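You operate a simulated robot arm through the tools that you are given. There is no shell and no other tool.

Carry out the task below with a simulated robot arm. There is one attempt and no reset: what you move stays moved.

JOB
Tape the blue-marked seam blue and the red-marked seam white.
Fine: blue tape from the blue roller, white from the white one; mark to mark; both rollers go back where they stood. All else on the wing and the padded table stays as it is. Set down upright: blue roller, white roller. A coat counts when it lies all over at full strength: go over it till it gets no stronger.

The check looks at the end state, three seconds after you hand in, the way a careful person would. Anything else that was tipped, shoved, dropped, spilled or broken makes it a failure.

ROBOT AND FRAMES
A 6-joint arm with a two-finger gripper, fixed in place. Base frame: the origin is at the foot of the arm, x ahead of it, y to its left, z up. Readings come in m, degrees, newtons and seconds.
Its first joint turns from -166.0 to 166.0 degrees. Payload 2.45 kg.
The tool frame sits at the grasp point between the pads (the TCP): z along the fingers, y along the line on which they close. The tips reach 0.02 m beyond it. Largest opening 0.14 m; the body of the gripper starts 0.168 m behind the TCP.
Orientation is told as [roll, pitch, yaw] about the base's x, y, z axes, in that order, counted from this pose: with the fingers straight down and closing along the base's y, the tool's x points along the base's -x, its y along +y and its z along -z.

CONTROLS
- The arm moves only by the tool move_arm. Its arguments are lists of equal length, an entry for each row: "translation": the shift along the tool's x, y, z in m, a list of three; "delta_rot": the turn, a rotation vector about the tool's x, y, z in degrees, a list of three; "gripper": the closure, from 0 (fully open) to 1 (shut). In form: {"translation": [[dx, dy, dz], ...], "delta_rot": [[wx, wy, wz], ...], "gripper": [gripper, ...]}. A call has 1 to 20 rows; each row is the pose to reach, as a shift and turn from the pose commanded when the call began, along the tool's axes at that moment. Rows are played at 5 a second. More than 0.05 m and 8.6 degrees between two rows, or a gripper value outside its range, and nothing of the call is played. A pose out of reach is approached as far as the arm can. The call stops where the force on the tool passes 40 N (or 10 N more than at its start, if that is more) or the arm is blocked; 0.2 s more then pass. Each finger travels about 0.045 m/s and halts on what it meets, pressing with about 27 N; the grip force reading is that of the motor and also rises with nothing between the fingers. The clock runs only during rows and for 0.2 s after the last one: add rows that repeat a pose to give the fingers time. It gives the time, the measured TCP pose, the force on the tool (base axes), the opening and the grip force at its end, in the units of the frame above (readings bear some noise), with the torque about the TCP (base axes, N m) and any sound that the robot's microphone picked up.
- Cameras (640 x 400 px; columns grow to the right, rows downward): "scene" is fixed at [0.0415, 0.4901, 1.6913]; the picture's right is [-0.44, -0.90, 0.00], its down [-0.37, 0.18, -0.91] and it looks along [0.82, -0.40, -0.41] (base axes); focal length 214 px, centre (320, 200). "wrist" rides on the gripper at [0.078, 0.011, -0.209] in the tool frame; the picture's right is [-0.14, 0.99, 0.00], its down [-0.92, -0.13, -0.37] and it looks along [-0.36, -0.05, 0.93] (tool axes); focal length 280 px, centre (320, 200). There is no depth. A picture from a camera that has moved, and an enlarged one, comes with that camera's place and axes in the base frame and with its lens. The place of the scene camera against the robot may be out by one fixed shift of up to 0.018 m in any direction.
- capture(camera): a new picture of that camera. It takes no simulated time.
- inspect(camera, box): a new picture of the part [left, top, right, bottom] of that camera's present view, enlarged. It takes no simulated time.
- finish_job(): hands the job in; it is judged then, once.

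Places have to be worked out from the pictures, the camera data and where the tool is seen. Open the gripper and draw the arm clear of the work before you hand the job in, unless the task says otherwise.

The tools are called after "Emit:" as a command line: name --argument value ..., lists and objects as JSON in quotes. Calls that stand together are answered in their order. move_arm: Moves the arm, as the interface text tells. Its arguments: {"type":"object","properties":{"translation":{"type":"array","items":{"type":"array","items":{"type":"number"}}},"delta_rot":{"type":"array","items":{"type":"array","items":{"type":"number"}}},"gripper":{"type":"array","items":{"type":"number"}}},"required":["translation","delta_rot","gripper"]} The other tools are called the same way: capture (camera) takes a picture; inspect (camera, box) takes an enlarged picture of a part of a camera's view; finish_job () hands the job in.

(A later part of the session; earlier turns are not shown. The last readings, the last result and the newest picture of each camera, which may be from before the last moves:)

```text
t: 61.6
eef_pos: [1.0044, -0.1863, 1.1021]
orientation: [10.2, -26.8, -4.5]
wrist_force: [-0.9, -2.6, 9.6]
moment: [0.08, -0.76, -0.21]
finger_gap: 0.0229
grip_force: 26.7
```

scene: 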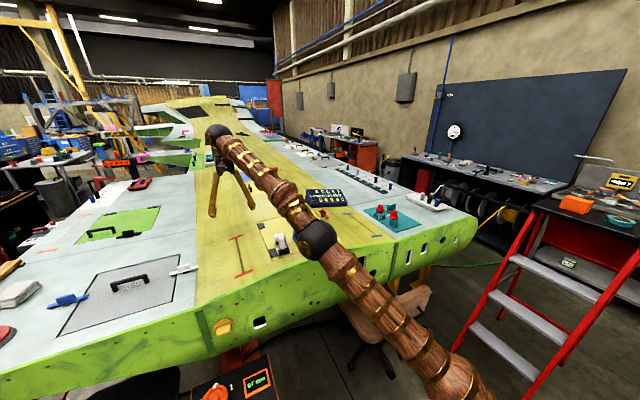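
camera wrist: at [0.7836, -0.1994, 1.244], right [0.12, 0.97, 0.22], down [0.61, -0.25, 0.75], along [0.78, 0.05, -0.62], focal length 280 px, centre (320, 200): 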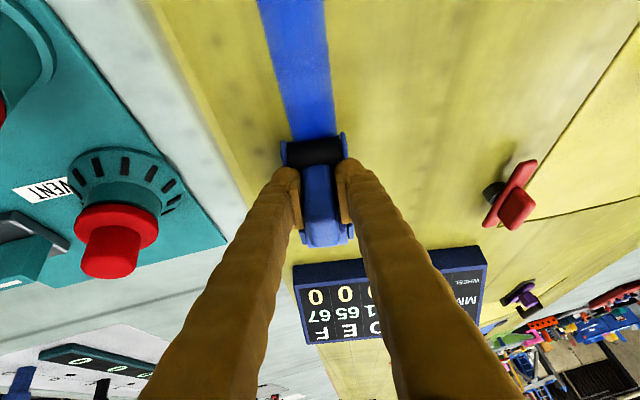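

Now the tail drum alone presses (torque puts contact about 7 cm ahead of the TCP). Before rolling there more, I'll lift 1.5 cm, pull back and look at where film landed at the far mark.

Emit:
move_arm --translation '[[-0.0035, 0, -0.0065], [-0.0075, 0, -0.013], [0.015, 0, -0.026], [0.05, 0, -0.046], [0.085, 0, -0.066], [0.1, 0, -0.075], [0.1, 0, -0.075]]' --delta_rot '[[0, 0, 0], [0, 0, 0], [0, 0, 0], [0, 0, 0], [0, 0, 0], [0, 0, 0], [0, 0, 0]]' --gripper '[0.95, 0.95, 0.95, 0.95, 0.95, 0.95, 0.95]'

Emit:
inspect --camera "scene" --box '[334, 203, 366, 223]'

Emit:
inspect --camera "scene" --box '[330, 195, 410, 245]'

Emit:
capture --camera "wrist"

```text
t: 63.2
eef_pos: [0.8814, -0.1905, 1.1228]
orientation: [10.0, -26.7, -4.7]
wrist_force: [-0.5, -0.8, -2.2]
moment: [0.0, 0.07, -0.04]
finger_gap: 0.0228
grip_force: 26.7
```

```text
16.00 times, centred on (350, 213) of scene
camera zoom: at [0.0415, 0.4901, 1.6913], right [-0.44, -0.9, 0.0], down [-0.37, 0.18, -0.91], along [0.82, -0.4, -0.41], focal length 3432 px, centre (-160, -8)
```

zoom: 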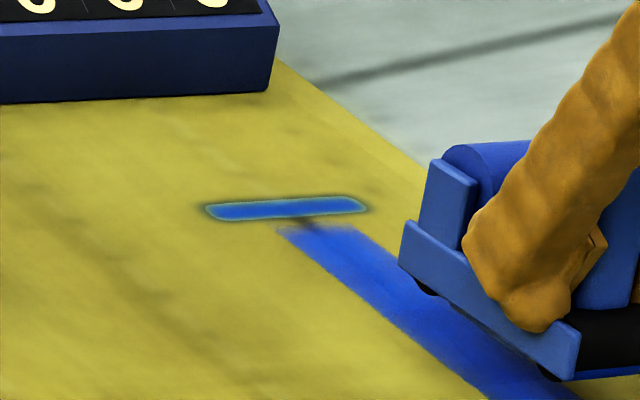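

```text
8.00 times, centred on (370, 220) of scene
camera zoom: at [0.0415, 0.4901, 1.6913], right [-0.44, -0.9, 0.0], down [-0.37, 0.18, -0.91], along [0.82, -0.4, -0.41], focal length 1716 px, centre (-80, 40)
```

zoom: 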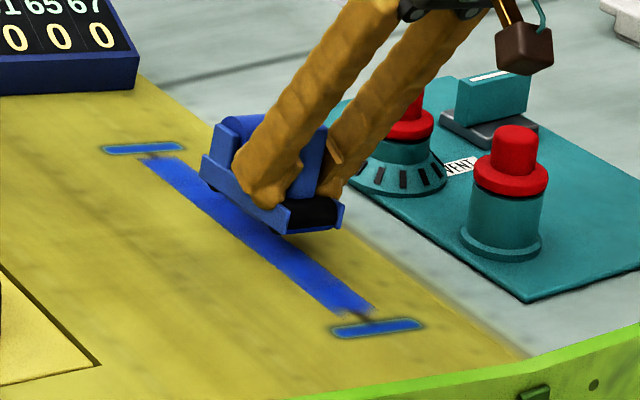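

```text
taken
camera wrist: at [0.7157, -0.2035, 1.2732], right [0.12, 0.97, 0.22], down [0.65, -0.24, 0.72], along [0.75, 0.05, -0.66], focal length 280 px, centre (320, 200)
```

wrist: 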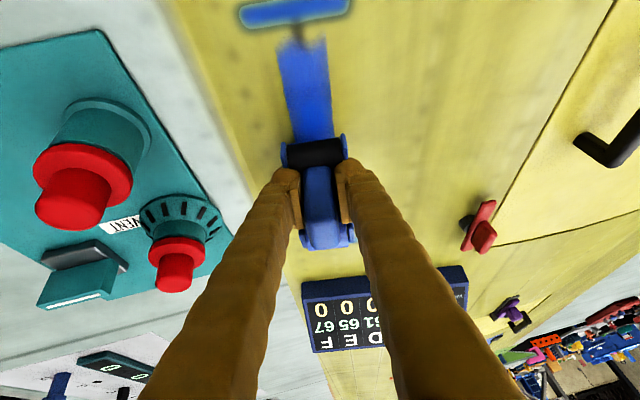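

The film stops about 1–1.5 cm from both marks, and its line is turned about 2° from the seam (4 mm to +y near, 5 mm to -y far). I'll turn the yaw 2°, restore the pitch and go to the near end, just above the skin.

Emit:
move_arm --translation '[[0.0193, -0.0007, -0.0068], [0.0386, -0.0014, -0.0136], [0.0579, -0.002, -0.0204], [0.0771, -0.0027, -0.0271], [0.0771, -0.0027, -0.0271]]' --delta_rot '[[-0.22, -0.7, -0.44], [-0.44, -1.35, -0.88], [-0.66, -2, -1.32], [-0.88, -2.7, -1.76], [-0.88, -2.7, -1.76]]' --gripper '[0.95, 0.95, 0.95, 0.95, 0.95]'

Emit:
inspect --camera "wrist" --box '[220, 50, 420, 175]'

```text
t: 64.4
eef_pos: [0.8001, -0.1924, 1.1129]
orientation: [10.2, -29.7, -3.2]
wrist_force: [0.0, 0.5, -2.1]
moment: [0.02, 0.07, 0.03]
finger_gap: 0.023
grip_force: 27.1
```

```text
3.20 times, centred on (320, 112) of wrist
camera zoom: at [0.6271, -0.2098, 1.2544], right [0.09, 0.97, 0.22], down [0.62, -0.23, 0.75], along [0.78, 0.07, -0.62], focal length 897 px, centre (320, 480)
```

zoom: 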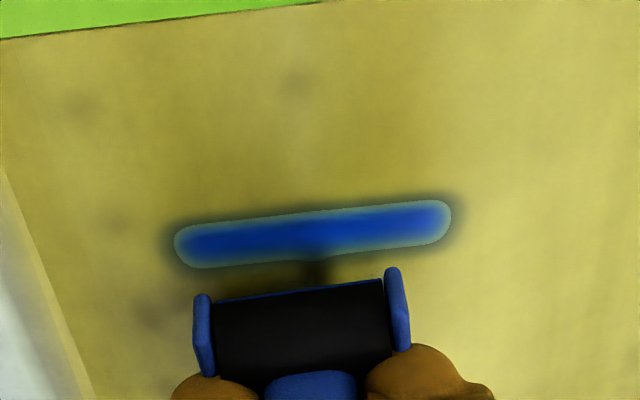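

The drum sits centred on the seam stub. I'll move 2 cm further toward the near mark while lowering to just above the skin, then feel for contact.

Emit:
move_arm --translation '[[0.008, 0, 0.0004], [0.016, 0, 0.0008], [0.0238, 0, 0.0013], [0.0244, 0, 0.0023], [0.025, 0, 0.0033], [0.025, 0, 0.0033]]' --delta_rot '[[0, 0, 0], [0, 0, 0], [0, 0, 0], [0, 0, 0], [0, 0, 0], [0, 0, 0]]' --gripper '[0.95, 0.95, 0.95, 0.95, 0.95, 0.95]'

Emit:
inspect --camera "wrist" --box '[220, 50, 420, 175]'

```text
t: 65.8
eef_pos: [0.781, -0.1914, 1.1]
orientation: [10.3, -30.0, -3.1]
wrist_force: [-2.2, 0.3, 7.7]
moment: [0.27, 0.44, 0.08]
finger_gap: 0.0231
grip_force: 26.6
stopped in row 6: the force on the tool passed its limit at 42 N (the readings are from after the stop); the commanded pose is now the measured one
```

```text
3.20 times, centred on (320, 112) of wrist
camera zoom: at [0.6072, -0.208, 1.2405], right [0.09, 0.97, 0.22], down [0.62, -0.22, 0.75], along [0.78, 0.07, -0.62], focal length 897 px, centre (320, 480)
```

zoom: 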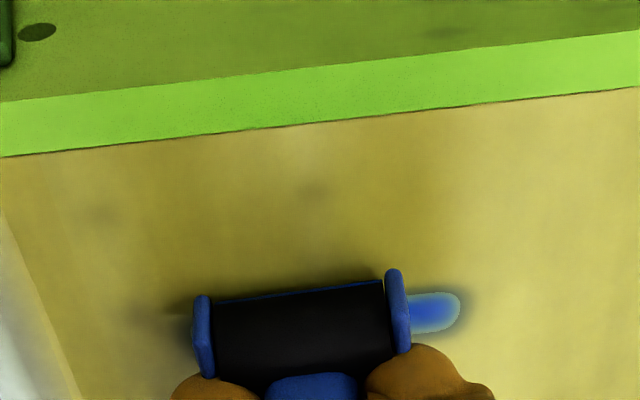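

The front drum touched harder than intended (42 N peak), with the contact about 28 mm behind the TCP, right at the mark. I'll ease off and roll outward 5 cm following the rise of the skin, then look.

Emit:
move_arm --translation '[[-0.0092, 0, 0.0041], [-0.0183, 0, 0.0082], [-0.0275, 0, 0.0124], [-0.0365, 0, 0.0169], [-0.0455, 0, 0.0213], [-0.0455, 0, 0.0213]]' --delta_rot '[[0, 0, 0], [0, 0, 0], [0, 0, 0], [0, 0, 0], [0, 0, 0], [0, 0, 0]]' --gripper '[0.95, 0.95, 0.95, 0.95, 0.95, 0.95]'

Emit:
inspect --camera "wrist" --box '[220, 40, 420, 165]'

Emit:
inspect --camera "scene" --box '[366, 222, 398, 242]'

```text
t: 67.2
eef_pos: [0.8312, -0.1903, 1.1043]
orientation: [10.3, -29.9, -3.0]
wrist_force: [-0.1, -0.9, -1.5]
moment: [-0.01, 0.05, 0.03]
finger_gap: 0.0232
grip_force: 27.3
```

```text
3.20 times, centred on (320, 102) of wrist
camera zoom: at [0.6582, -0.2069, 1.2441], right [0.09, 0.97, 0.22], down [0.62, -0.23, 0.75], along [0.78, 0.07, -0.62], focal length 897 px, centre (320, 512)
```

zoom: 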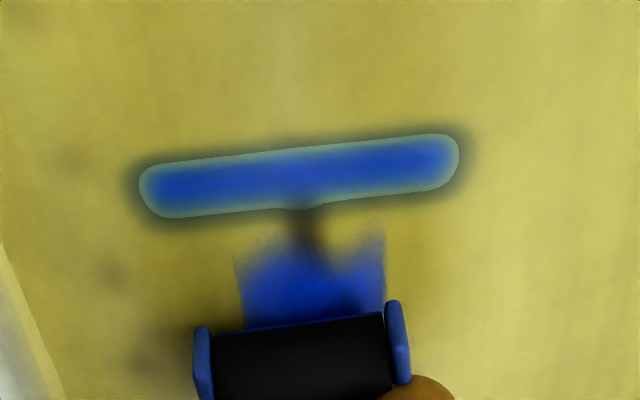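

```text
16.00 times, centred on (382, 232) of scene
camera zoom: at [0.0415, 0.4901, 1.6913], right [-0.44, -0.9, 0.0], down [-0.37, 0.18, -0.91], along [0.82, -0.4, -0.41], focal length 3432 px, centre (-672, -312)
```

zoom: 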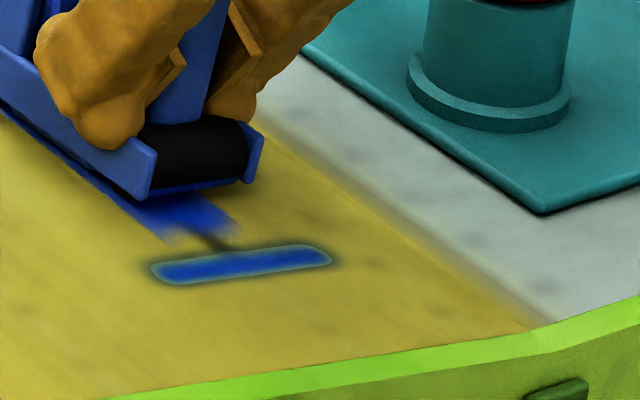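

The film end at the near mark hasn't changed, and contact was lost on the way. I'll feel for contact here and then roll toward the mark with certain contact.

Emit:
move_arm --translation '[[0.0004, 0, 0.0007], [0.0008, 0, 0.0014], [0.0012, 0, 0.0021], [0.0015, 0, 0.0026], [0.0018, 0, 0.0031], [0.0018, 0, 0.0031]]' --delta_rot '[[0, 0, 0], [0, 0, 0], [0, 0, 0], [0, 0, 0], [0, 0, 0], [0, 0, 0]]' --gripper '[0.95, 0.95, 0.95, 0.95, 0.95, 0.95]'

```text
t: 68.6
eef_pos: [0.8302, -0.1898, 1.1004]
orientation: [10.2, -30.0, -3.2]
wrist_force: [-0.3, 0.5, -0.4]
moment: [0.01, 0.1, -0.02]
finger_gap: 0.0233
grip_force: 27.2
```

Just touching. I'll press a little and roll 4 cm toward the near mark following the skin's drop.

Emit:
move_arm --translation '[[0.0004, 0, 0.0007], [0.0096, 0, -0.0034], [0.0188, 0, -0.0074], [0.0281, 0, -0.0114], [0.0355, 0, -0.0145], [0.0355, 0, -0.0145]]' --delta_rot '[[0, 0, 0], [0, 0, 0], [0, 0, 0], [0, 0, 0], [0, 0, 0], [0, 0, 0]]' --gripper '[0.95, 0.95, 0.95, 0.95, 0.95, 0.95]'

Emit:
inspect --camera "wrist" --box '[220, 50, 420, 175]'

```text
t: 69.5
eef_pos: [0.806, -0.1889, 1.1]
orientation: [10.2, -30.4, -3.2]
wrist_force: [-2.6, -0.7, 5.9]
moment: [0.26, 0.42, 0.08]
finger_gap: 0.023
grip_force: 27.0
stopped in row 4: the force on the tool passed its limit at 43 N (the readings are from after the stop); the commanded pose is now the measured one
```

```text
3.20 times, centred on (320, 112) of wrist
camera zoom: at [0.6327, -0.2063, 1.24], right [0.09, 0.97, 0.22], down [0.61, -0.22, 0.76], along [0.79, 0.07, -0.61], focal length 897 px, centre (320, 480)
```

zoom: 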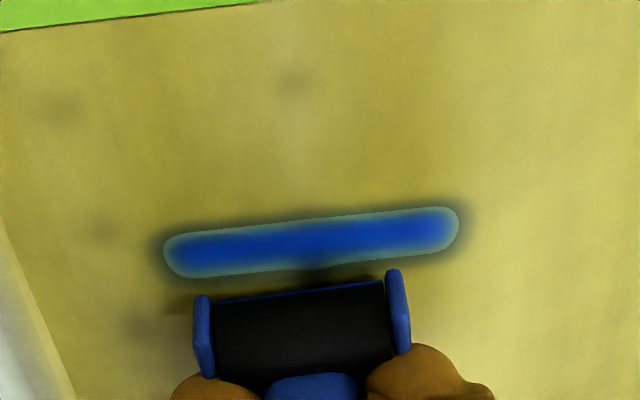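

The force limit tripped: the skin is flatter than I assumed, and the front drum alone carries the load. I'll ease off, pitch 2° tail-down, and roll outward about 3 cm level.

Emit:
move_arm --translation '[[-0.0002, 0, -0.0003], [-0.0089, 0, 0.0046], [-0.0176, 0, 0.0096], [-0.0262, 0, 0.0146], [-0.0262, 0, 0.0146]]' --delta_rot '[[0, 0.5, 0], [0, 1, 0], [0, 1.5, 0], [0, 2, 0], [0, 2, 0]]' --gripper '[0.95, 0.95, 0.95, 0.95, 0.95]'

Emit:
inspect --camera "wrist" --box '[220, 40, 420, 165]'

```text
t: 70.7
eef_pos: [0.8371, -0.1903, 1.1]
orientation: [9.8, -28.2, -2.8]
wrist_force: [-1.2, -3.7, 10.6]
moment: [0.25, -0.43, -0.14]
finger_gap: 0.0231
grip_force: 27.2
```

```text
3.20 times, centred on (320, 102) of wrist
camera zoom: at [0.6682, -0.2069, 1.2458], right [0.09, 0.97, 0.22], down [0.64, -0.22, 0.74], along [0.76, 0.07, -0.64], focal length 897 px, centre (320, 512)
```

zoom: 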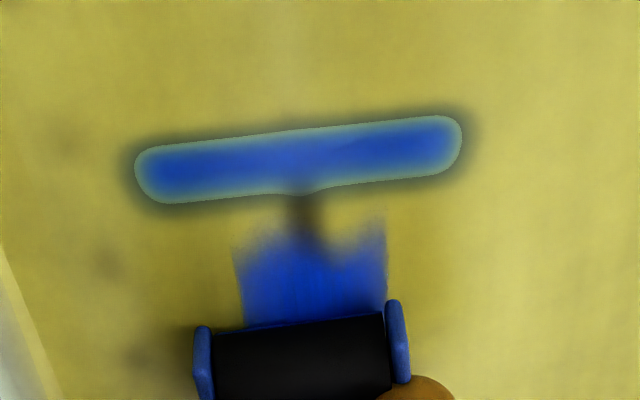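

Both drums are now in contact with about 12 N. I'll do a firm-contact stroke to the near mark (TCP 0.797, drum line right at the mark) to see if the film end extends.

Emit:
move_arm --translation '[[0.0069, 0, -0.004], [0.0139, 0, -0.008], [0.0208, 0, -0.012], [0.0277, 0, -0.016], [0.0346, 0, -0.02], [0.0346, 0, -0.02]]' --delta_rot '[[0, 0, 0], [0, 0, 0], [0, 0, 0], [0, 0, 0], [0, 0, 0], [0, 0, 0]]' --gripper '[0.95, 0.95, 0.95, 0.95, 0.95, 0.95]'

Emit:
inspect --camera "wrist" --box '[220, 50, 420, 175]'

```text
t: 72.1
eef_pos: [0.7963, -0.1912, 1.1024]
orientation: [9.8, -28.3, -2.9]
wrist_force: [-0.7, -1.1, -2.0]
moment: [-0.01, 0.02, 0.03]
finger_gap: 0.0231
grip_force: 27.6
```

```text
3.20 times, centred on (320, 112) of wrist
camera zoom: at [0.6274, -0.2081, 1.2477], right [0.09, 0.97, 0.22], down [0.64, -0.22, 0.74], along [0.76, 0.07, -0.64], focal length 897 px, centre (320, 480)
```

zoom: 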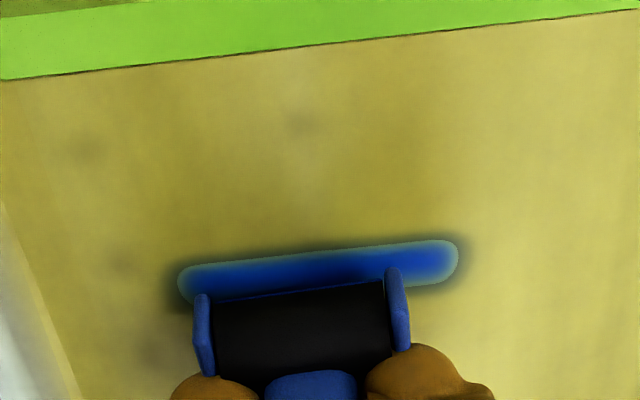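

My "level" direction rose slightly after the pitch change, so contact was lost. I'll lower here at the mark until the front drum touches.

Emit:
move_arm --translation '[[0.0004, 0, 0.0007], [0.0007, 0, 0.0013], [0.001, 0, 0.0019], [0.0013, 0, 0.0025], [0.0013, 0, 0.0025]]' --delta_rot '[[0, 0, 0], [0, 0, 0], [0, 0, 0], [0, 0, 0], [0, 0, 0]]' --gripper '[0.95, 0.95, 0.95, 0.95, 0.95]'

```text
t: 73.3
eef_pos: [0.7962, -0.1914, 1.1002]
orientation: [10.0, -28.4, -2.9]
wrist_force: [-1.1, -7.4, 20.2]
moment: [0.19, 0.33, 0.05]
finger_gap: 0.0233
grip_force: 27.0
```

Contact with 22 N carried mostly by the front drum at the mark. I'll roll outward 4 cm level, then back in once more, staying in contact.

Emit:
move_arm --translation '[[-0.0089, 0, 0.0045], [-0.0177, 0, 0.0093], [-0.0265, 0, 0.014], [-0.0353, 0, 0.0187], [-0.0265, 0, 0.014], [-0.0177, 0, 0.0093], [-0.0089, 0, 0.0046], [-0.0002, 0, -0.0002], [-0.0002, 0, -0.0002]]' --delta_rot '[[0, 0, 0], [0, 0, 0], [0, 0, 0], [0, 0, 0], [0, 0, 0], [0, 0, 0], [0, 0, 0], [0, 0, 0], [0, 0, 0]]' --gripper '[0.95, 0.95, 0.95, 0.95, 0.95, 0.95, 0.95, 0.95, 0.95]'

```text
t: 75.3
eef_pos: [0.7972, -0.1892, 1.1006]
orientation: [9.8, -28.3, -2.8]
wrist_force: [9.5, -2.5, 29.1]
moment: [0.47, -0.32, -0.1]
finger_gap: 0.0229
grip_force: 27.0
```

Firm contact was kept (about 30 N at the end). Now I'll roll out 5 cm with slightly less pressure and look at the near end.

Emit:
move_arm --translation '[[-0.0091, 0, 0.0042], [-0.0179, 0, 0.009], [-0.0268, 0, 0.0136], [-0.0356, 0, 0.0184], [-0.0444, 0, 0.0231], [-0.0444, 0, 0.0231]]' --delta_rot '[[0, 0, 0], [0, 0, 0], [0, 0, 0], [0, 0, 0], [0, 0, 0], [0, 0, 0]]' --gripper '[0.95, 0.95, 0.95, 0.95, 0.95, 0.95]'

Emit:
inspect --camera "wrist" --box '[220, 40, 420, 165]'

Emit:
inspect --camera "scene" --box '[366, 222, 398, 242]'

```text
t: 76.7
eef_pos: [0.8469, -0.1884, 1.1019]
orientation: [9.8, -28.2, -2.8]
wrist_force: [-8.4, -1.7, 25.0]
moment: [0.45, 0.49, 0.18]
finger_gap: 0.0228
grip_force: 26.5
```

```text
3.20 times, centred on (320, 102) of wrist
camera zoom: at [0.6782, -0.2057, 1.2458], right [0.09, 0.97, 0.22], down [0.64, -0.22, 0.74], along [0.76, 0.07, -0.64], focal length 897 px, centre (320, 512)
```

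zoom: 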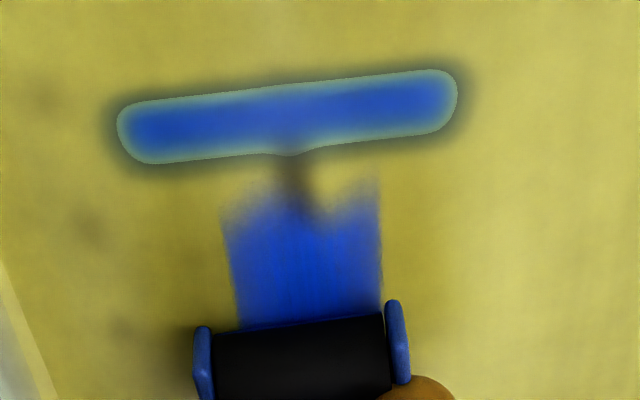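

```text
16.00 times, centred on (382, 232) of scene
camera zoom: at [0.0415, 0.4901, 1.6913], right [-0.44, -0.9, 0.0], down [-0.37, 0.18, -0.91], along [0.82, -0.4, -0.41], focal length 3432 px, centre (-672, -312)
```

zoom: 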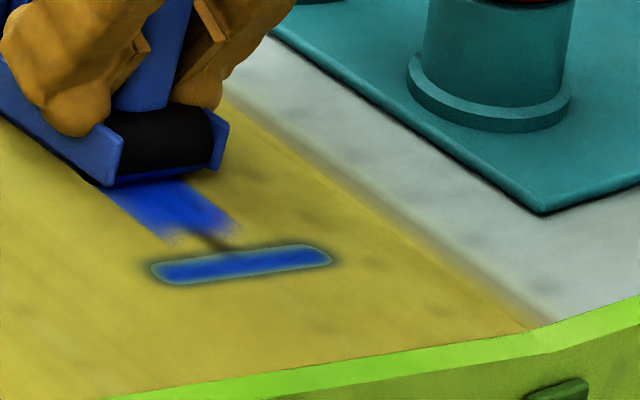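

The film end does not move even with the drum pressed firmly at the mark, and the far end ends the same way, so the coatable strip ends there by itself. Now I'll make full-length passes: outward 7.5 cm first with a little less pressure.

Emit:
move_arm --translation '[[-0.0114, 0, 0.0053], [-0.0224, 0, 0.0112], [-0.0334, 0, 0.0171], [-0.0444, 0, 0.023], [-0.0554, 0, 0.0289], [-0.0664, 0, 0.0348], [-0.0664, 0, 0.0348]]' --delta_rot '[[0, 0, 0], [0, 0, 0], [0, 0, 0], [0, 0, 0], [0, 0, 0], [0, 0, 0], [0, 0, 0]]' --gripper '[0.95, 0.95, 0.95, 0.95, 0.95, 0.95, 0.95]'

```text
t: 78.3
eef_pos: [0.9211, -0.1861, 1.1009]
orientation: [9.8, -28.2, -2.9]
wrist_force: [-1.9, -0.6, 5.9]
moment: [0.2, 0.27, 0.06]
finger_gap: 0.0229
grip_force: 27.3
```

The pressure sits a bit toward the +y side and is light now. I'll add 2° of roll, press 0.6 mm more and continue outward 7.5 cm.

Emit:
move_arm --translation '[[0.0003, -0.001, 0.0005], [-0.0105, -0.0016, 0.0064], [-0.0215, -0.0016, 0.0123], [-0.0325, -0.0016, 0.0182], [-0.0435, -0.0016, 0.0241], [-0.0545, -0.0016, 0.03], [-0.0655, -0.0016, 0.0359], [-0.0655, -0.0016, 0.0359]]' --delta_rot '[[-0.9, 0, 0.47], [-1.76, 0, 0.94], [-1.76, 0, 0.94], [-1.76, 0, 0.94], [-1.76, 0, 0.94], [-1.76, 0, 0.94], [-1.76, 0, 0.94], [-1.76, 0, 0.94]]' --gripper '[0.95, 0.95, 0.95, 0.95, 0.95, 0.95, 0.95, 0.95]'

Emit:
inspect --camera "wrist" --box '[220, 0, 420, 165]'

Emit:
inspect --camera "scene" --box '[330, 195, 394, 235]'

```text
t: 80.1
eef_pos: [0.9979, -0.1851, 1.0998]
orientation: [12.1, -28.2, -3.8]
wrist_force: [-6.4, -4.8, 22.8]
moment: [-0.67, 0.35, -0.03]
finger_gap: 0.0231
grip_force: 27.0
```

```text
2.42 times, centred on (320, 82) of wrist
camera zoom: at [0.8285, -0.2081, 1.2459], right [0.09, 0.96, 0.25], down [0.64, -0.25, 0.73], along [0.76, 0.1, -0.64], focal length 680 px, centre (320, 485)
```

zoom: 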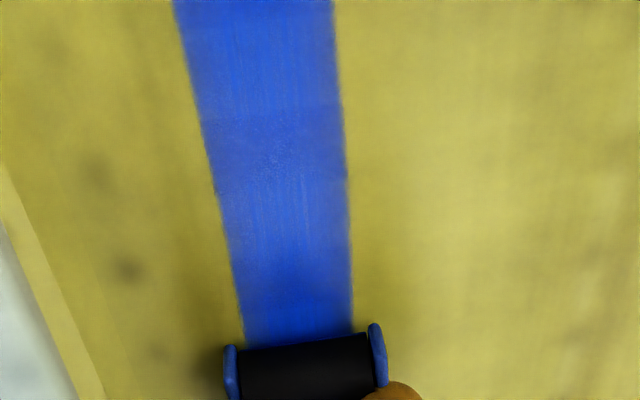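

```text
10.00 times, centred on (362, 215) of scene
camera zoom: at [0.0415, 0.4901, 1.6913], right [-0.44, -0.9, 0.0], down [-0.37, 0.18, -0.91], along [0.82, -0.4, -0.41], focal length 2145 px, centre (-100, 50)
```

zoom: 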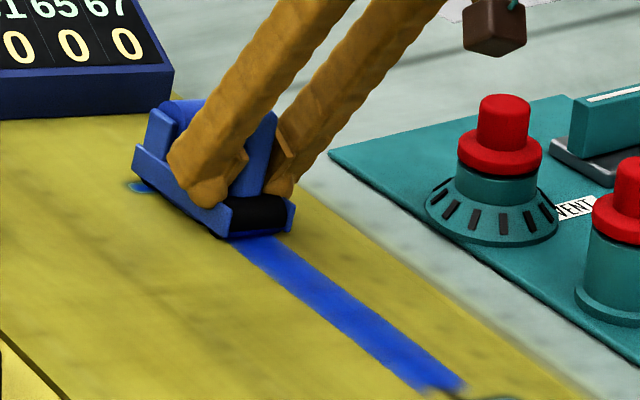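

The film looks solid; at the far end the pressure is now on the -y edge, so the slope is smaller there. I'll take 3° roll off, and stroke back 7 cm and out again at the far half.

Emit:
move_arm --translation '[[-0.0003, 0.001, -0.0006], [0.0105, 0.0022, -0.0063], [0.0215, 0.0022, -0.0122], [0.0325, 0.0022, -0.0181], [0.0435, 0.0022, -0.024], [0.0545, 0.0022, -0.0299], [0.0435, 0.0022, -0.024], [0.0325, 0.0022, -0.0181], [0.0215, 0.0022, -0.0122], [0.0105, 0.0022, -0.0063], [-0.0003, 0.0022, -0.0004], [-0.0003, 0.0022, -0.0004]]' --delta_rot '[[1.3, 0, -0.7], [2.64, 0, -1.4], [2.64, 0, -1.4], [2.64, 0, -1.4], [2.64, 0, -1.4], [2.64, 0, -1.4], [2.64, 0, -1.4], [2.64, 0, -1.4], [2.64, 0, -1.4], [2.64, 0, -1.4], [2.64, 0, -1.4], [2.64, 0, -1.4]]' --gripper '[0.95, 0.95, 0.95, 0.95, 0.95, 0.95, 0.95, 0.95, 0.95, 0.95, 0.95, 0.95]'

```text
t: 82.7
eef_pos: [0.9958, -0.1849, 1.102]
orientation: [8.8, -28.2, -2.2]
wrist_force: [-3.1, -1.1, 5.9]
moment: [0.21, 0.19, 0.03]
finger_gap: 0.0229
grip_force: 26.9
```

Contact is light here (8 N). I'll press 0.8 mm more, add 1° roll and roll the whole length back to the near mark.

Emit:
move_arm --translation '[[0.0004, -0.0004, 0.0007], [0.0114, -0.0008, -0.0052], [0.0224, -0.0008, -0.0111], [0.0334, -0.0008, -0.017], [0.0444, -0.0008, -0.0229], [0.0554, -0.0008, -0.0288], [0.0664, -0.0008, -0.0347], [0.0774, -0.0008, -0.0406], [0.0885, -0.0008, -0.0466], [0.0995, -0.0008, -0.0525], [0.1105, -0.0008, -0.0584], [0.1216, -0.0008, -0.0642], [0.1327, -0.0008, -0.0699], [0.1438, -0.0008, -0.0757], [0.1549, -0.0008, -0.0814], [0.166, -0.0008, -0.0872], [0.1735, -0.0008, -0.0911], [0.1735, -0.0008, -0.0911]]' --delta_rot '[[-0.44, 0, 0.23], [-0.88, 0, 0.47], [-0.88, 0, 0.47], [-0.88, 0, 0.47], [-0.88, 0, 0.47], [-0.88, 0, 0.47], [-0.88, 0, 0.47], [-0.88, 0, 0.47], [-0.88, 0, 0.47], [-0.88, 0, 0.47], [-0.88, 0, 0.47], [-0.88, 0, 0.47], [-0.88, 0, 0.47], [-0.88, 0, 0.47], [-0.88, 0, 0.47], [-0.88, 0, 0.47], [-0.88, 0, 0.47], [-0.88, 0, 0.47]]' --gripper '[0.95, 0.95, 0.95, 0.95, 0.95, 0.95, 0.95, 0.95, 0.95, 0.95, 0.95, 0.95, 0.95, 0.95, 0.95, 0.95, 0.95, 0.95]'

Emit:
inspect --camera "scene" --box '[334, 203, 382, 233]'

```text
t: 86.1
eef_pos: [0.815, -0.1921, 1.0988]
orientation: [9.9, -28.5, -2.7]
wrist_force: [-0.4, -1.6, 5.3]
moment: [0.14, 0.32, 0.09]
finger_gap: 0.0231
grip_force: 26.7
stopped in row 16: the force on the tool passed its limit at 43 N (the readings are from after the stop); the commanded pose is now the measured one
```

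```text
13.33 times, centred on (358, 218) of scene
camera zoom: at [0.0415, 0.4901, 1.6913], right [-0.44, -0.9, 0.0], down [-0.37, 0.18, -0.91], along [0.82, -0.4, -0.41], focal length 2860 px, centre (-187, -40)
```

zoom: 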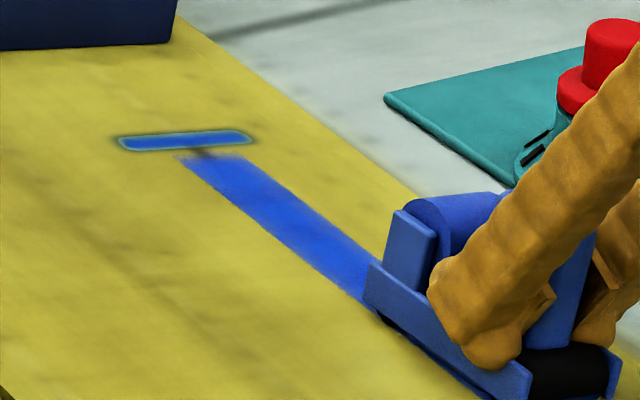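

The pass went nearly the whole way before the force limit at the near end. I'll finish the last 2 cm lightly and then roll outward along the whole seam once more.

Emit:
move_arm --translation '[[0.0078, 0, -0.0044], [0.0156, 0, -0.0088], [0.0078, 0, -0.0044], [0, 0, 0], [-0.011, 0, 0.0059], [-0.022, 0, 0.0118], [-0.033, 0, 0.0177], [-0.044, 0, 0.0237], [-0.055, 0, 0.0296], [-0.055, 0, 0.0296]]' --delta_rot '[[0, 0, 0], [0, 0, 0], [0, 0, 0], [0, 0, 0], [0, 0, 0], [0, 0, 0], [0, 0, 0], [0, 0, 0], [0, 0, 0], [0, 0, 0]]' --gripper '[0.95, 0.95, 0.95, 0.95, 0.95, 0.95, 0.95, 0.95, 0.95, 0.95]'

Emit:
inspect --camera "wrist" --box '[220, 0, 420, 165]'

```text
t: 88.3
eef_pos: [0.8779, -0.1877, 1.1016]
orientation: [9.9, -28.5, -2.8]
wrist_force: [-4.1, -5.5, 12.6]
moment: [0.28, 0.19, 0.09]
finger_gap: 0.0229
grip_force: 26.8
```

```text
2.42 times, centred on (320, 82) of wrist
camera zoom: at [0.7084, -0.205, 1.2457], right [0.09, 0.97, 0.21], down [0.64, -0.22, 0.74], along [0.77, 0.07, -0.64], focal length 680 px, centre (320, 485)
```

zoom: 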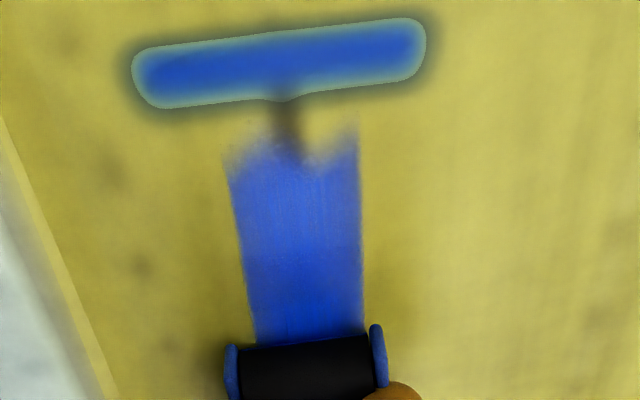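

Both film ends lie about 19–20 mm from the mark centres symmetrically, so the strip really ends there. I'll roll outward to the far end again for full strength.

Emit:
move_arm --translation '[[-0.011, 0, 0.006], [-0.022, 0, 0.0119], [-0.033, 0, 0.0178], [-0.044, 0, 0.0237], [-0.055, 0, 0.0297], [-0.066, 0, 0.0356], [-0.077, 0, 0.0415], [-0.088, 0, 0.0474], [-0.099, 0, 0.0533], [-0.103, 0, 0.0555], [-0.103, 0, 0.0555]]' --delta_rot '[[0, 0, 0], [0, 0, 0], [0, 0, 0], [0, 0, 0], [0, 0, 0], [0, 0, 0], [0, 0, 0], [0, 0, 0], [0, 0, 0], [0, 0, 0], [0, 0, 0]]' --gripper '[0.95, 0.95, 0.95, 0.95, 0.95, 0.95, 0.95, 0.95, 0.95, 0.95, 0.95]'

Emit:
inspect --camera "wrist" --box '[220, 0, 420, 165]'

```text
t: 90.7
eef_pos: [0.9959, -0.1856, 1.1003]
orientation: [10.0, -28.4, -2.8]
wrist_force: [-2.4, -1.2, 5.3]
moment: [0.22, -0.05, 0.07]
finger_gap: 0.0229
grip_force: 27.1
```

```text
2.42 times, centred on (320, 82) of wrist
camera zoom: at [0.8262, -0.2022, 1.2464], right [0.09, 0.97, 0.21], down [0.64, -0.22, 0.74], along [0.76, 0.07, -0.64], focal length 680 px, centre (320, 485)
```

zoom: 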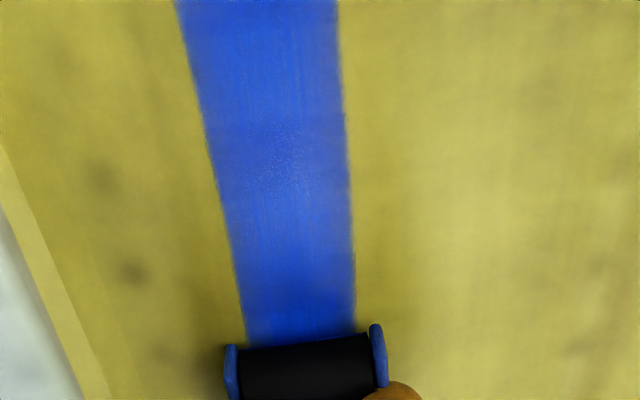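

It looks nearly uniform, with a slightly grainy patch in the middle on the -y side. I'll do another return pass with 2° more roll so the -y side is pressed well.

Emit:
move_arm --translation '[[0.0002, -0.0008, 0.0004], [0.011, -0.0016, -0.0055], [0.022, -0.0016, -0.0114], [0.033, -0.0016, -0.0173], [0.044, -0.0016, -0.0233], [0.055, -0.0016, -0.0292], [0.066, -0.0016, -0.0351], [0.077, -0.0016, -0.041], [0.088, -0.0016, -0.0469], [0.099, -0.0016, -0.0528], [0.11, -0.0016, -0.0587], [0.121, -0.0016, -0.0646], [0.132, -0.0016, -0.0705], [0.143, -0.0016, -0.0764], [0.154, -0.0016, -0.0823], [0.165, -0.0016, -0.0882], [0.172, -0.0016, -0.092], [0.172, -0.0016, -0.092]]' --delta_rot '[[-0.9, 0, 0.47], [-1.76, 0, 0.94], [-1.76, 0, 0.94], [-1.76, 0, 0.94], [-1.76, 0, 0.94], [-1.76, 0, 0.94], [-1.76, 0, 0.94], [-1.76, 0, 0.94], [-1.76, 0, 0.94], [-1.76, 0, 0.94], [-1.76, 0, 0.94], [-1.76, 0, 0.94], [-1.76, 0, 0.94], [-1.76, 0, 0.94], [-1.76, 0, 0.94], [-1.76, 0, 0.94], [-1.76, 0, 0.94], [-1.76, 0, 0.94]]' --gripper '[0.95, 0.95, 0.95, 0.95, 0.95, 0.95, 0.95, 0.95, 0.95, 0.95, 0.95, 0.95, 0.95, 0.95, 0.95, 0.95, 0.95, 0.95]'

Emit:
inspect --camera "scene" --box '[334, 203, 382, 233]'

```text
t: 94.5
eef_pos: [0.7992, -0.1924, 1.0994]
orientation: [12.0, -28.3, -3.9]
wrist_force: [8.9, -6.2, 33.5]
moment: [-0.94, -0.05, 0.21]
finger_gap: 0.0229
grip_force: 27.1
```

```text
13.33 times, centred on (358, 218) of scene
camera zoom: at [0.0415, 0.4901, 1.6913], right [-0.44, -0.9, 0.0], down [-0.37, 0.18, -0.91], along [0.82, -0.4, -0.41], focal length 2860 px, centre (-187, -40)
```

zoom: 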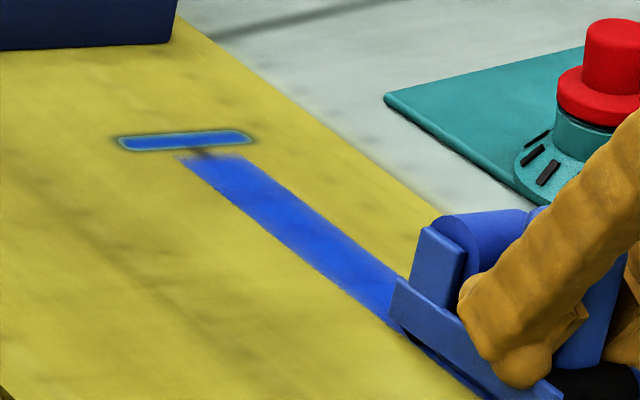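

That pass ran with firm contact. One more outward pass with 1° less roll and slightly less pressure.

Emit:
move_arm --translation '[[-0.0002, 0.0004, -0.0004], [-0.0112, 0.0008, 0.0055], [-0.0222, 0.0008, 0.0114], [-0.0332, 0.0008, 0.0173], [-0.0442, 0.0008, 0.0233], [-0.0552, 0.0008, 0.0292], [-0.0662, 0.0008, 0.0351], [-0.0772, 0.0008, 0.041], [-0.0882, 0.0008, 0.0469], [-0.0992, 0.0008, 0.0528], [-0.1102, 0.0008, 0.0587], [-0.1212, 0.0008, 0.0646], [-0.1322, 0.0008, 0.0705], [-0.1432, 0.0008, 0.0764], [-0.1542, 0.0008, 0.0823], [-0.1652, 0.0008, 0.0882], [-0.173, 0.0008, 0.0924], [-0.173, 0.0008, 0.0924]]' --delta_rot '[[0.44, 0, -0.23], [0.88, 0, -0.47], [0.88, 0, -0.47], [0.88, 0, -0.47], [0.88, 0, -0.47], [0.88, 0, -0.47], [0.88, 0, -0.47], [0.88, 0, -0.47], [0.88, 0, -0.47], [0.88, 0, -0.47], [0.88, 0, -0.47], [0.88, 0, -0.47], [0.88, 0, -0.47], [0.88, 0, -0.47], [0.88, 0, -0.47], [0.88, 0, -0.47], [0.88, 0, -0.47], [0.88, 0, -0.47]]' --gripper '[0.95, 0.95, 0.95, 0.95, 0.95, 0.95, 0.95, 0.95, 0.95, 0.95, 0.95, 0.95, 0.95, 0.95, 0.95, 0.95, 0.95, 0.95]'

Emit:
inspect --camera "wrist" --box '[220, 0, 420, 165]'

```text
t: 98.3
eef_pos: [0.9949, -0.1867, 1.1014]
orientation: [10.9, -28.3, -3.4]
wrist_force: [-0.7, 0.3, -2.1]
moment: [0.04, 0.05, 0.01]
finger_gap: 0.0228
grip_force: 27.2
```

```text
2.42 times, centred on (320, 82) of wrist
camera zoom: at [0.8266, -0.2065, 1.2464], right [0.09, 0.97, 0.23], down [0.64, -0.23, 0.73], along [0.76, 0.08, -0.64], focal length 680 px, centre (320, 485)
```

zoom: 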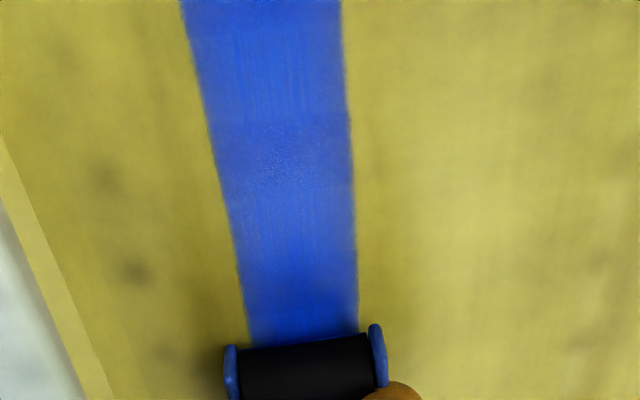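

The film looks uniform now. I'll lift off and back away to view the whole strip.

Emit:
move_arm --translation '[[-0.01, 0, -0.02], [-0.02, 0, -0.045], [-0.01, 0.02, -0.08], [0.02, 0.05, -0.11], [0.055, 0.08, -0.14], [0.09, 0.1, -0.17], [0.12, 0.12, -0.195], [0.12, 0.12, -0.195]]' --delta_rot '[[0, 0, 0], [0, 0, 0], [0, 0, 0], [0, 0, 0], [0, 0, 0], [0, 0, 0], [0, 0, 0], [0, 0, 0]]' --gripper '[0.95, 0.95, 0.95, 0.95, 0.95, 0.95, 0.95, 0.95]'

Emit:
capture --camera "wrist"

Emit:
inspect --camera "scene" --box '[334, 203, 398, 243]'

```text
refused: row 4 steps farther than a row can; nothing moved
```

```text
taken
camera wrist: at [0.8266, -0.2065, 1.2464], right [0.09, 0.97, 0.23], down [0.64, -0.23, 0.73], along [0.76, 0.08, -0.64], focal length 280 px, centre (320, 200)
```

wrist: 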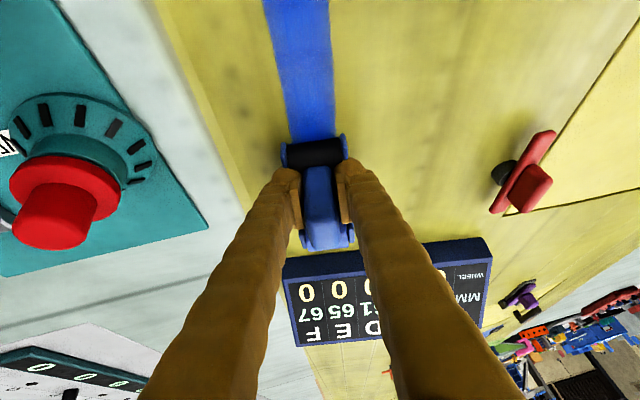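

```text
10.00 times, centred on (366, 223) of scene
camera zoom: at [0.0415, 0.4901, 1.6913], right [-0.44, -0.9, 0.0], down [-0.37, 0.18, -0.91], along [0.82, -0.4, -0.41], focal length 2145 px, centre (-140, -30)
```

zoom: 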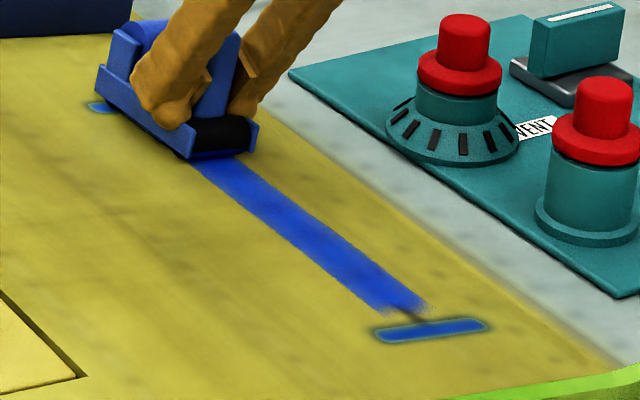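

The step was too large for one row, so nothing moved; I'll do the same lift with smaller steps.

Emit:
move_arm --translation '[[-0.01, 0, -0.02], [-0.018, 0, -0.045], [-0.012, 0.015, -0.075], [0.008, 0.035, -0.1], [0.03, 0.055, -0.125], [0.055, 0.075, -0.15], [0.08, 0.095, -0.17], [0.105, 0.115, -0.19], [0.12, 0.12, -0.195], [0.12, 0.12, -0.195]]' --delta_rot '[[0, 0, 0], [0, 0, 0], [0, 0, 0], [0, 0, 0], [0, 0, 0], [0, 0, 0], [0, 0, 0], [0, 0, 0], [0, 0, 0], [0, 0, 0]]' --gripper '[0.95, 0.95, 0.95, 0.95, 0.95, 0.95, 0.95, 0.95, 0.95, 0.95]'

Emit:
capture --camera "wrist"

Emit:
inspect --camera "scene" --box '[334, 203, 398, 243]'

```text
t: 100.5
eef_pos: [0.7933, -0.0933, 1.2334]
orientation: [11.1, -28.3, -3.3]
wrist_force: [0.2, -0.2, -2.5]
moment: [-0.02, 0.03, 0.05]
finger_gap: 0.0231
grip_force: 26.9
```

```text
taken
camera wrist: at [0.624, -0.1134, 1.3788], right [0.09, 0.97, 0.23], down [0.64, -0.23, 0.73], along [0.77, 0.08, -0.64], focal length 280 px, centre (320, 200)
```

wrist: 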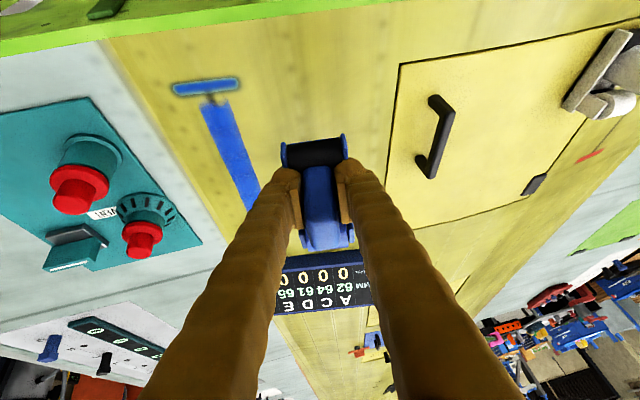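

```text
10.00 times, centred on (366, 223) of scene
camera zoom: at [0.0415, 0.4901, 1.6913], right [-0.44, -0.9, 0.0], down [-0.37, 0.18, -0.91], along [0.82, -0.4, -0.41], focal length 2145 px, centre (-140, -30)
```

zoom: 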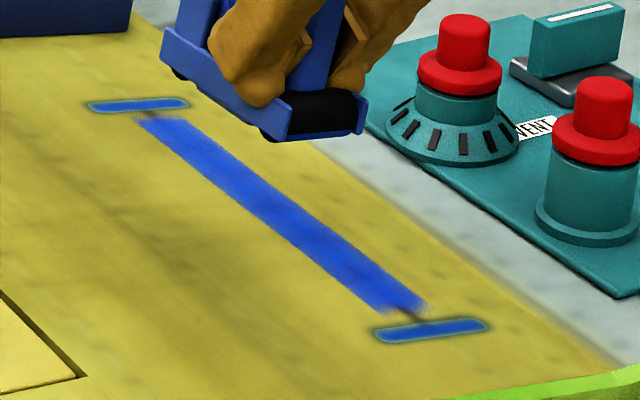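

Let me enlarge the strip for an evenness check.

Emit:
inspect --camera "scene" --box '[342, 211, 366, 226]'

Emit:
inspect --camera "scene" --box '[358, 220, 382, 235]'

Emit:
inspect --camera "wrist" --box '[150, 60, 310, 220]'

```text
16.00 times, centred on (354, 218) of scene
camera zoom: at [0.0415, 0.4901, 1.6913], right [-0.44, -0.9, 0.0], down [-0.37, 0.18, -0.91], along [0.82, -0.4, -0.41], focal length 3432 px, centre (-224, -96)
```

zoom: 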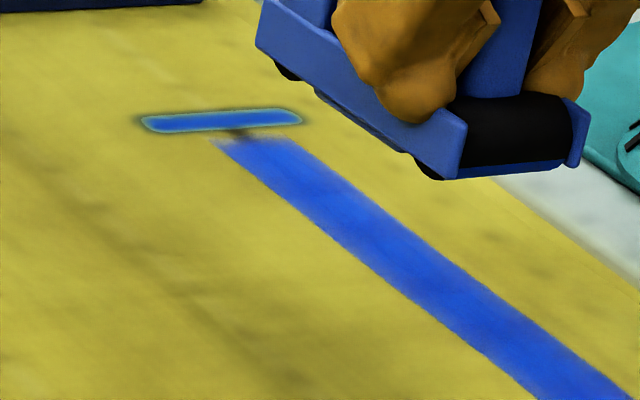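

```text
16.00 times, centred on (370, 228) of scene
camera zoom: at [0.0415, 0.4901, 1.6913], right [-0.44, -0.9, 0.0], down [-0.37, 0.18, -0.91], along [0.82, -0.4, -0.41], focal length 3432 px, centre (-480, -240)
```

zoom: 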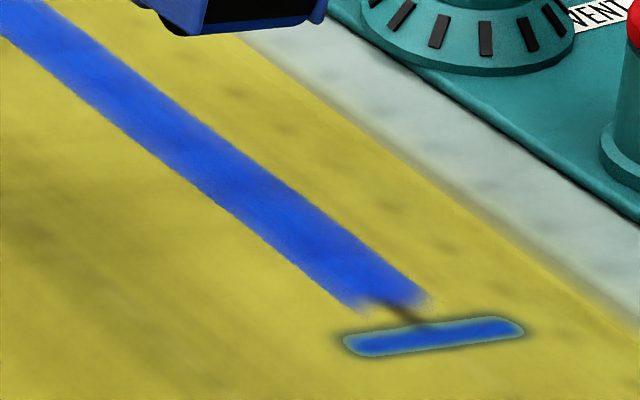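

```text
2.50 times, centred on (230, 140) of wrist
camera zoom: at [0.624, -0.1134, 1.3788], right [0.09, 0.97, 0.23], down [0.64, -0.23, 0.73], along [0.77, 0.08, -0.64], focal length 701 px, centre (545, 350)
```

zoom: 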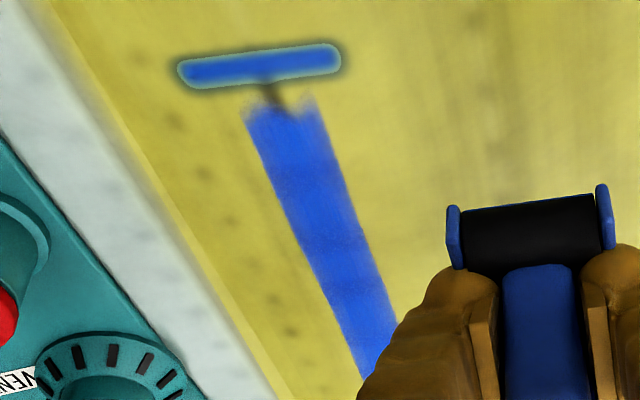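

The strip is strong and even except for a slightly soft -y edge in the middle. I'll return and do one more pass shifted 3 mm toward -y.

Emit:
move_arm --translation '[[-0.015, -0.005, 0.005], [-0.04, -0.025, 0.025], [-0.065, -0.045, 0.045], [-0.09, -0.065, 0.07], [-0.112, -0.085, 0.095], [-0.132, -0.105, 0.12], [-0.138, -0.123, 0.15], [-0.13, -0.123, 0.175], [-0.12, -0.123, 0.195], [-0.1194, -0.123, 0.1961], [-0.1194, -0.123, 0.1961]]' --delta_rot '[[0, 0, 0], [0, 0, 0], [0, 0, 0], [0, 0, 0], [0, 0, 0], [0, 0, 0], [0, 0, 0], [0, 0, 0], [0, 0, 0], [0, 0, 0], [0, 0, 0]]' --gripper '[0.95, 0.95, 0.95, 0.95, 0.95, 0.95, 0.95, 0.95, 0.95, 0.95, 0.95]'

```text
t: 102.9
eef_pos: [0.9959, -0.1878, 1.1006]
orientation: [11.1, -28.3, -3.4]
wrist_force: [0.1, 0.4, 5.2]
moment: [-0.1, 0.25, 0.0]
finger_gap: 0.0229
grip_force: 27.3
```

In contact with about 7 N. Now the return pass along the whole length with slightly more pressure.

Emit:
move_arm --translation '[[0.0002, 0, 0.0004], [0.0112, 0, -0.0055], [0.0222, 0, -0.0114], [0.0332, 0, -0.0173], [0.0442, 0, -0.0232], [0.0552, 0, -0.0291], [0.0662, 0, -0.035], [0.0772, 0, -0.0409], [0.0882, 0, -0.0468], [0.0992, 0, -0.0527], [0.1102, 0, -0.0586], [0.1212, 0, -0.0645], [0.1322, 0, -0.0704], [0.1432, 0, -0.0763], [0.1542, 0, -0.0822], [0.1652, 0, -0.0882], [0.172, 0, -0.0919], [0.172, 0, -0.0919]]' --delta_rot '[[0, 0, 0], [0, 0, 0], [0, 0, 0], [0, 0, 0], [0, 0, 0], [0, 0, 0], [0, 0, 0], [0, 0, 0], [0, 0, 0], [0, 0, 0], [0, 0, 0], [0, 0, 0], [0, 0, 0], [0, 0, 0], [0, 0, 0], [0, 0, 0], [0, 0, 0], [0, 0, 0]]' --gripper '[0.95, 0.95, 0.95, 0.95, 0.95, 0.95, 0.95, 0.95, 0.95, 0.95, 0.95, 0.95, 0.95, 0.95, 0.95, 0.95, 0.95, 0.95]'

Emit:
inspect --camera "scene" --box '[342, 211, 366, 226]'

```text
t: 105.1
eef_pos: [0.8864, -0.1914, 1.0999]
orientation: [10.8, -28.4, -3.3]
wrist_force: [-0.9, -1.1, 5.2]
moment: [-0.17, 0.32, 0.03]
finger_gap: 0.0232
grip_force: 27.3
stopped in row 11: the force on the tool passed its limit at 42 N (the readings are from after the stop); the commanded pose is now the measured one
```

```text
16.00 times, centred on (354, 218) of scene
camera zoom: at [0.0415, 0.4901, 1.6913], right [-0.44, -0.9, 0.0], down [-0.37, 0.18, -0.91], along [0.82, -0.4, -0.41], focal length 3432 px, centre (-224, -96)
```

zoom: 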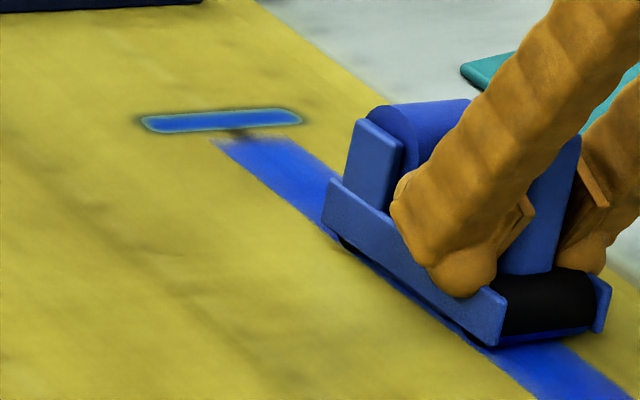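

The middle is slightly crowned; the limit reset the pressure to about 7 N. I'll go on to the near end.

Emit:
move_arm --translation '[[0.011, 0, -0.0059], [0.022, 0, -0.0118], [0.033, 0, -0.0177], [0.044, 0, -0.0235], [0.0552, 0, -0.0292], [0.0664, 0, -0.0349], [0.0765, 0, -0.04], [0.0765, 0, -0.04]]' --delta_rot '[[0, 0, 0], [0, 0, 0], [0, 0, 0], [0, 0, 0], [0, 0, 0], [0, 0, 0], [0, 0, 0], [0, 0, 0]]' --gripper '[0.95, 0.95, 0.95, 0.95, 0.95, 0.95, 0.95, 0.95]'

Emit:
inspect --camera "scene" --box '[342, 211, 366, 226]'

```text
t: 106.9
eef_pos: [0.801, -0.1956, 1.0991]
orientation: [10.8, -28.6, -3.3]
wrist_force: [12.7, -6.3, 35.2]
moment: [-0.16, 0.0, 0.05]
finger_gap: 0.023
grip_force: 27.2
```

```text
16.00 times, centred on (354, 218) of scene
camera zoom: at [0.0415, 0.4901, 1.6913], right [-0.44, -0.9, 0.0], down [-0.37, 0.18, -0.91], along [0.82, -0.4, -0.41], focal length 3432 px, centre (-224, -96)
```

zoom: 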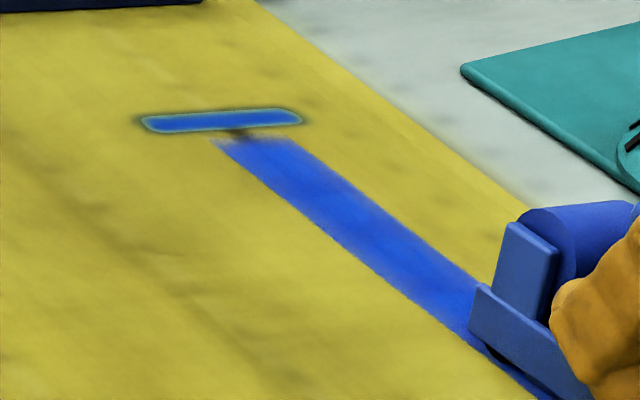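

The strip is now even with crisp edges. I'll lift the roller off and level the tool on the way up before bringing it home.

Emit:
move_arm --translation '[[-0.0047, 0, -0.0088], [-0.0142, 0, -0.0264], [-0.0284, 0, -0.0529], [-0.0473, 0.01, -0.0881], [-0.0615, 0.03, -0.1145], [-0.0662, 0.06, -0.1233], [-0.0662, 0.06, -0.1233]]' --delta_rot '[[0, 0, 0], [0, 0, 0], [2, 0, -1.1], [4.1, 0, -2.2], [6.2, 0, -3.3], [8.27, 0, -4.45], [8.27, 0, -4.45]]' --gripper '[0.95, 0.95, 0.95, 0.95, 0.95, 0.95, 0.95]'

Emit:
inspect --camera "scene" --box '[310, 165, 422, 245]'

Emit:
capture --camera "wrist"

```text
t: 108.5
eef_pos: [0.7967, -0.1589, 1.2451]
orientation: [0.2, -28.9, 1.7]
wrist_force: [0.5, 0.5, -2.3]
moment: [0.0, 0.1, -0.01]
finger_gap: 0.0229
grip_force: 26.3
```

```text
5.00 times, centred on (366, 205) of scene
camera zoom: at [0.0415, 0.4901, 1.6913], right [-0.44, -0.9, 0.0], down [-0.37, 0.18, -0.91], along [0.82, -0.4, -0.41], focal length 1072 px, centre (90, 175)
```

zoom: 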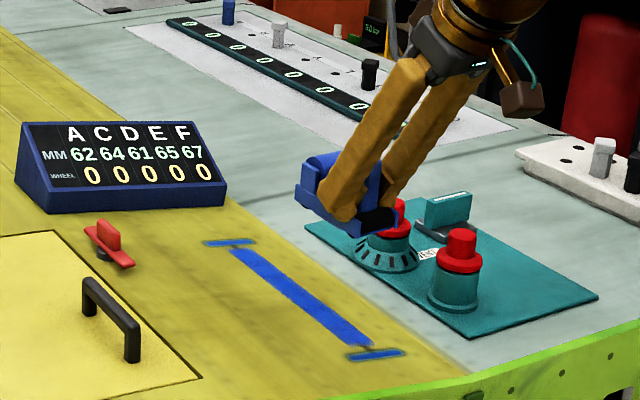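

```text
taken
camera wrist: at [0.6263, -0.1534, 1.3894], right [0.09, 0.99, 0.07], down [0.63, -0.11, 0.77], along [0.77, -0.02, -0.64], focal length 280 px, centre (320, 200)
```

wrist: 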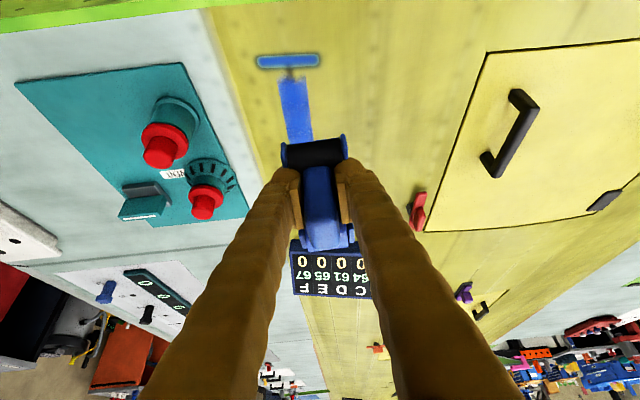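

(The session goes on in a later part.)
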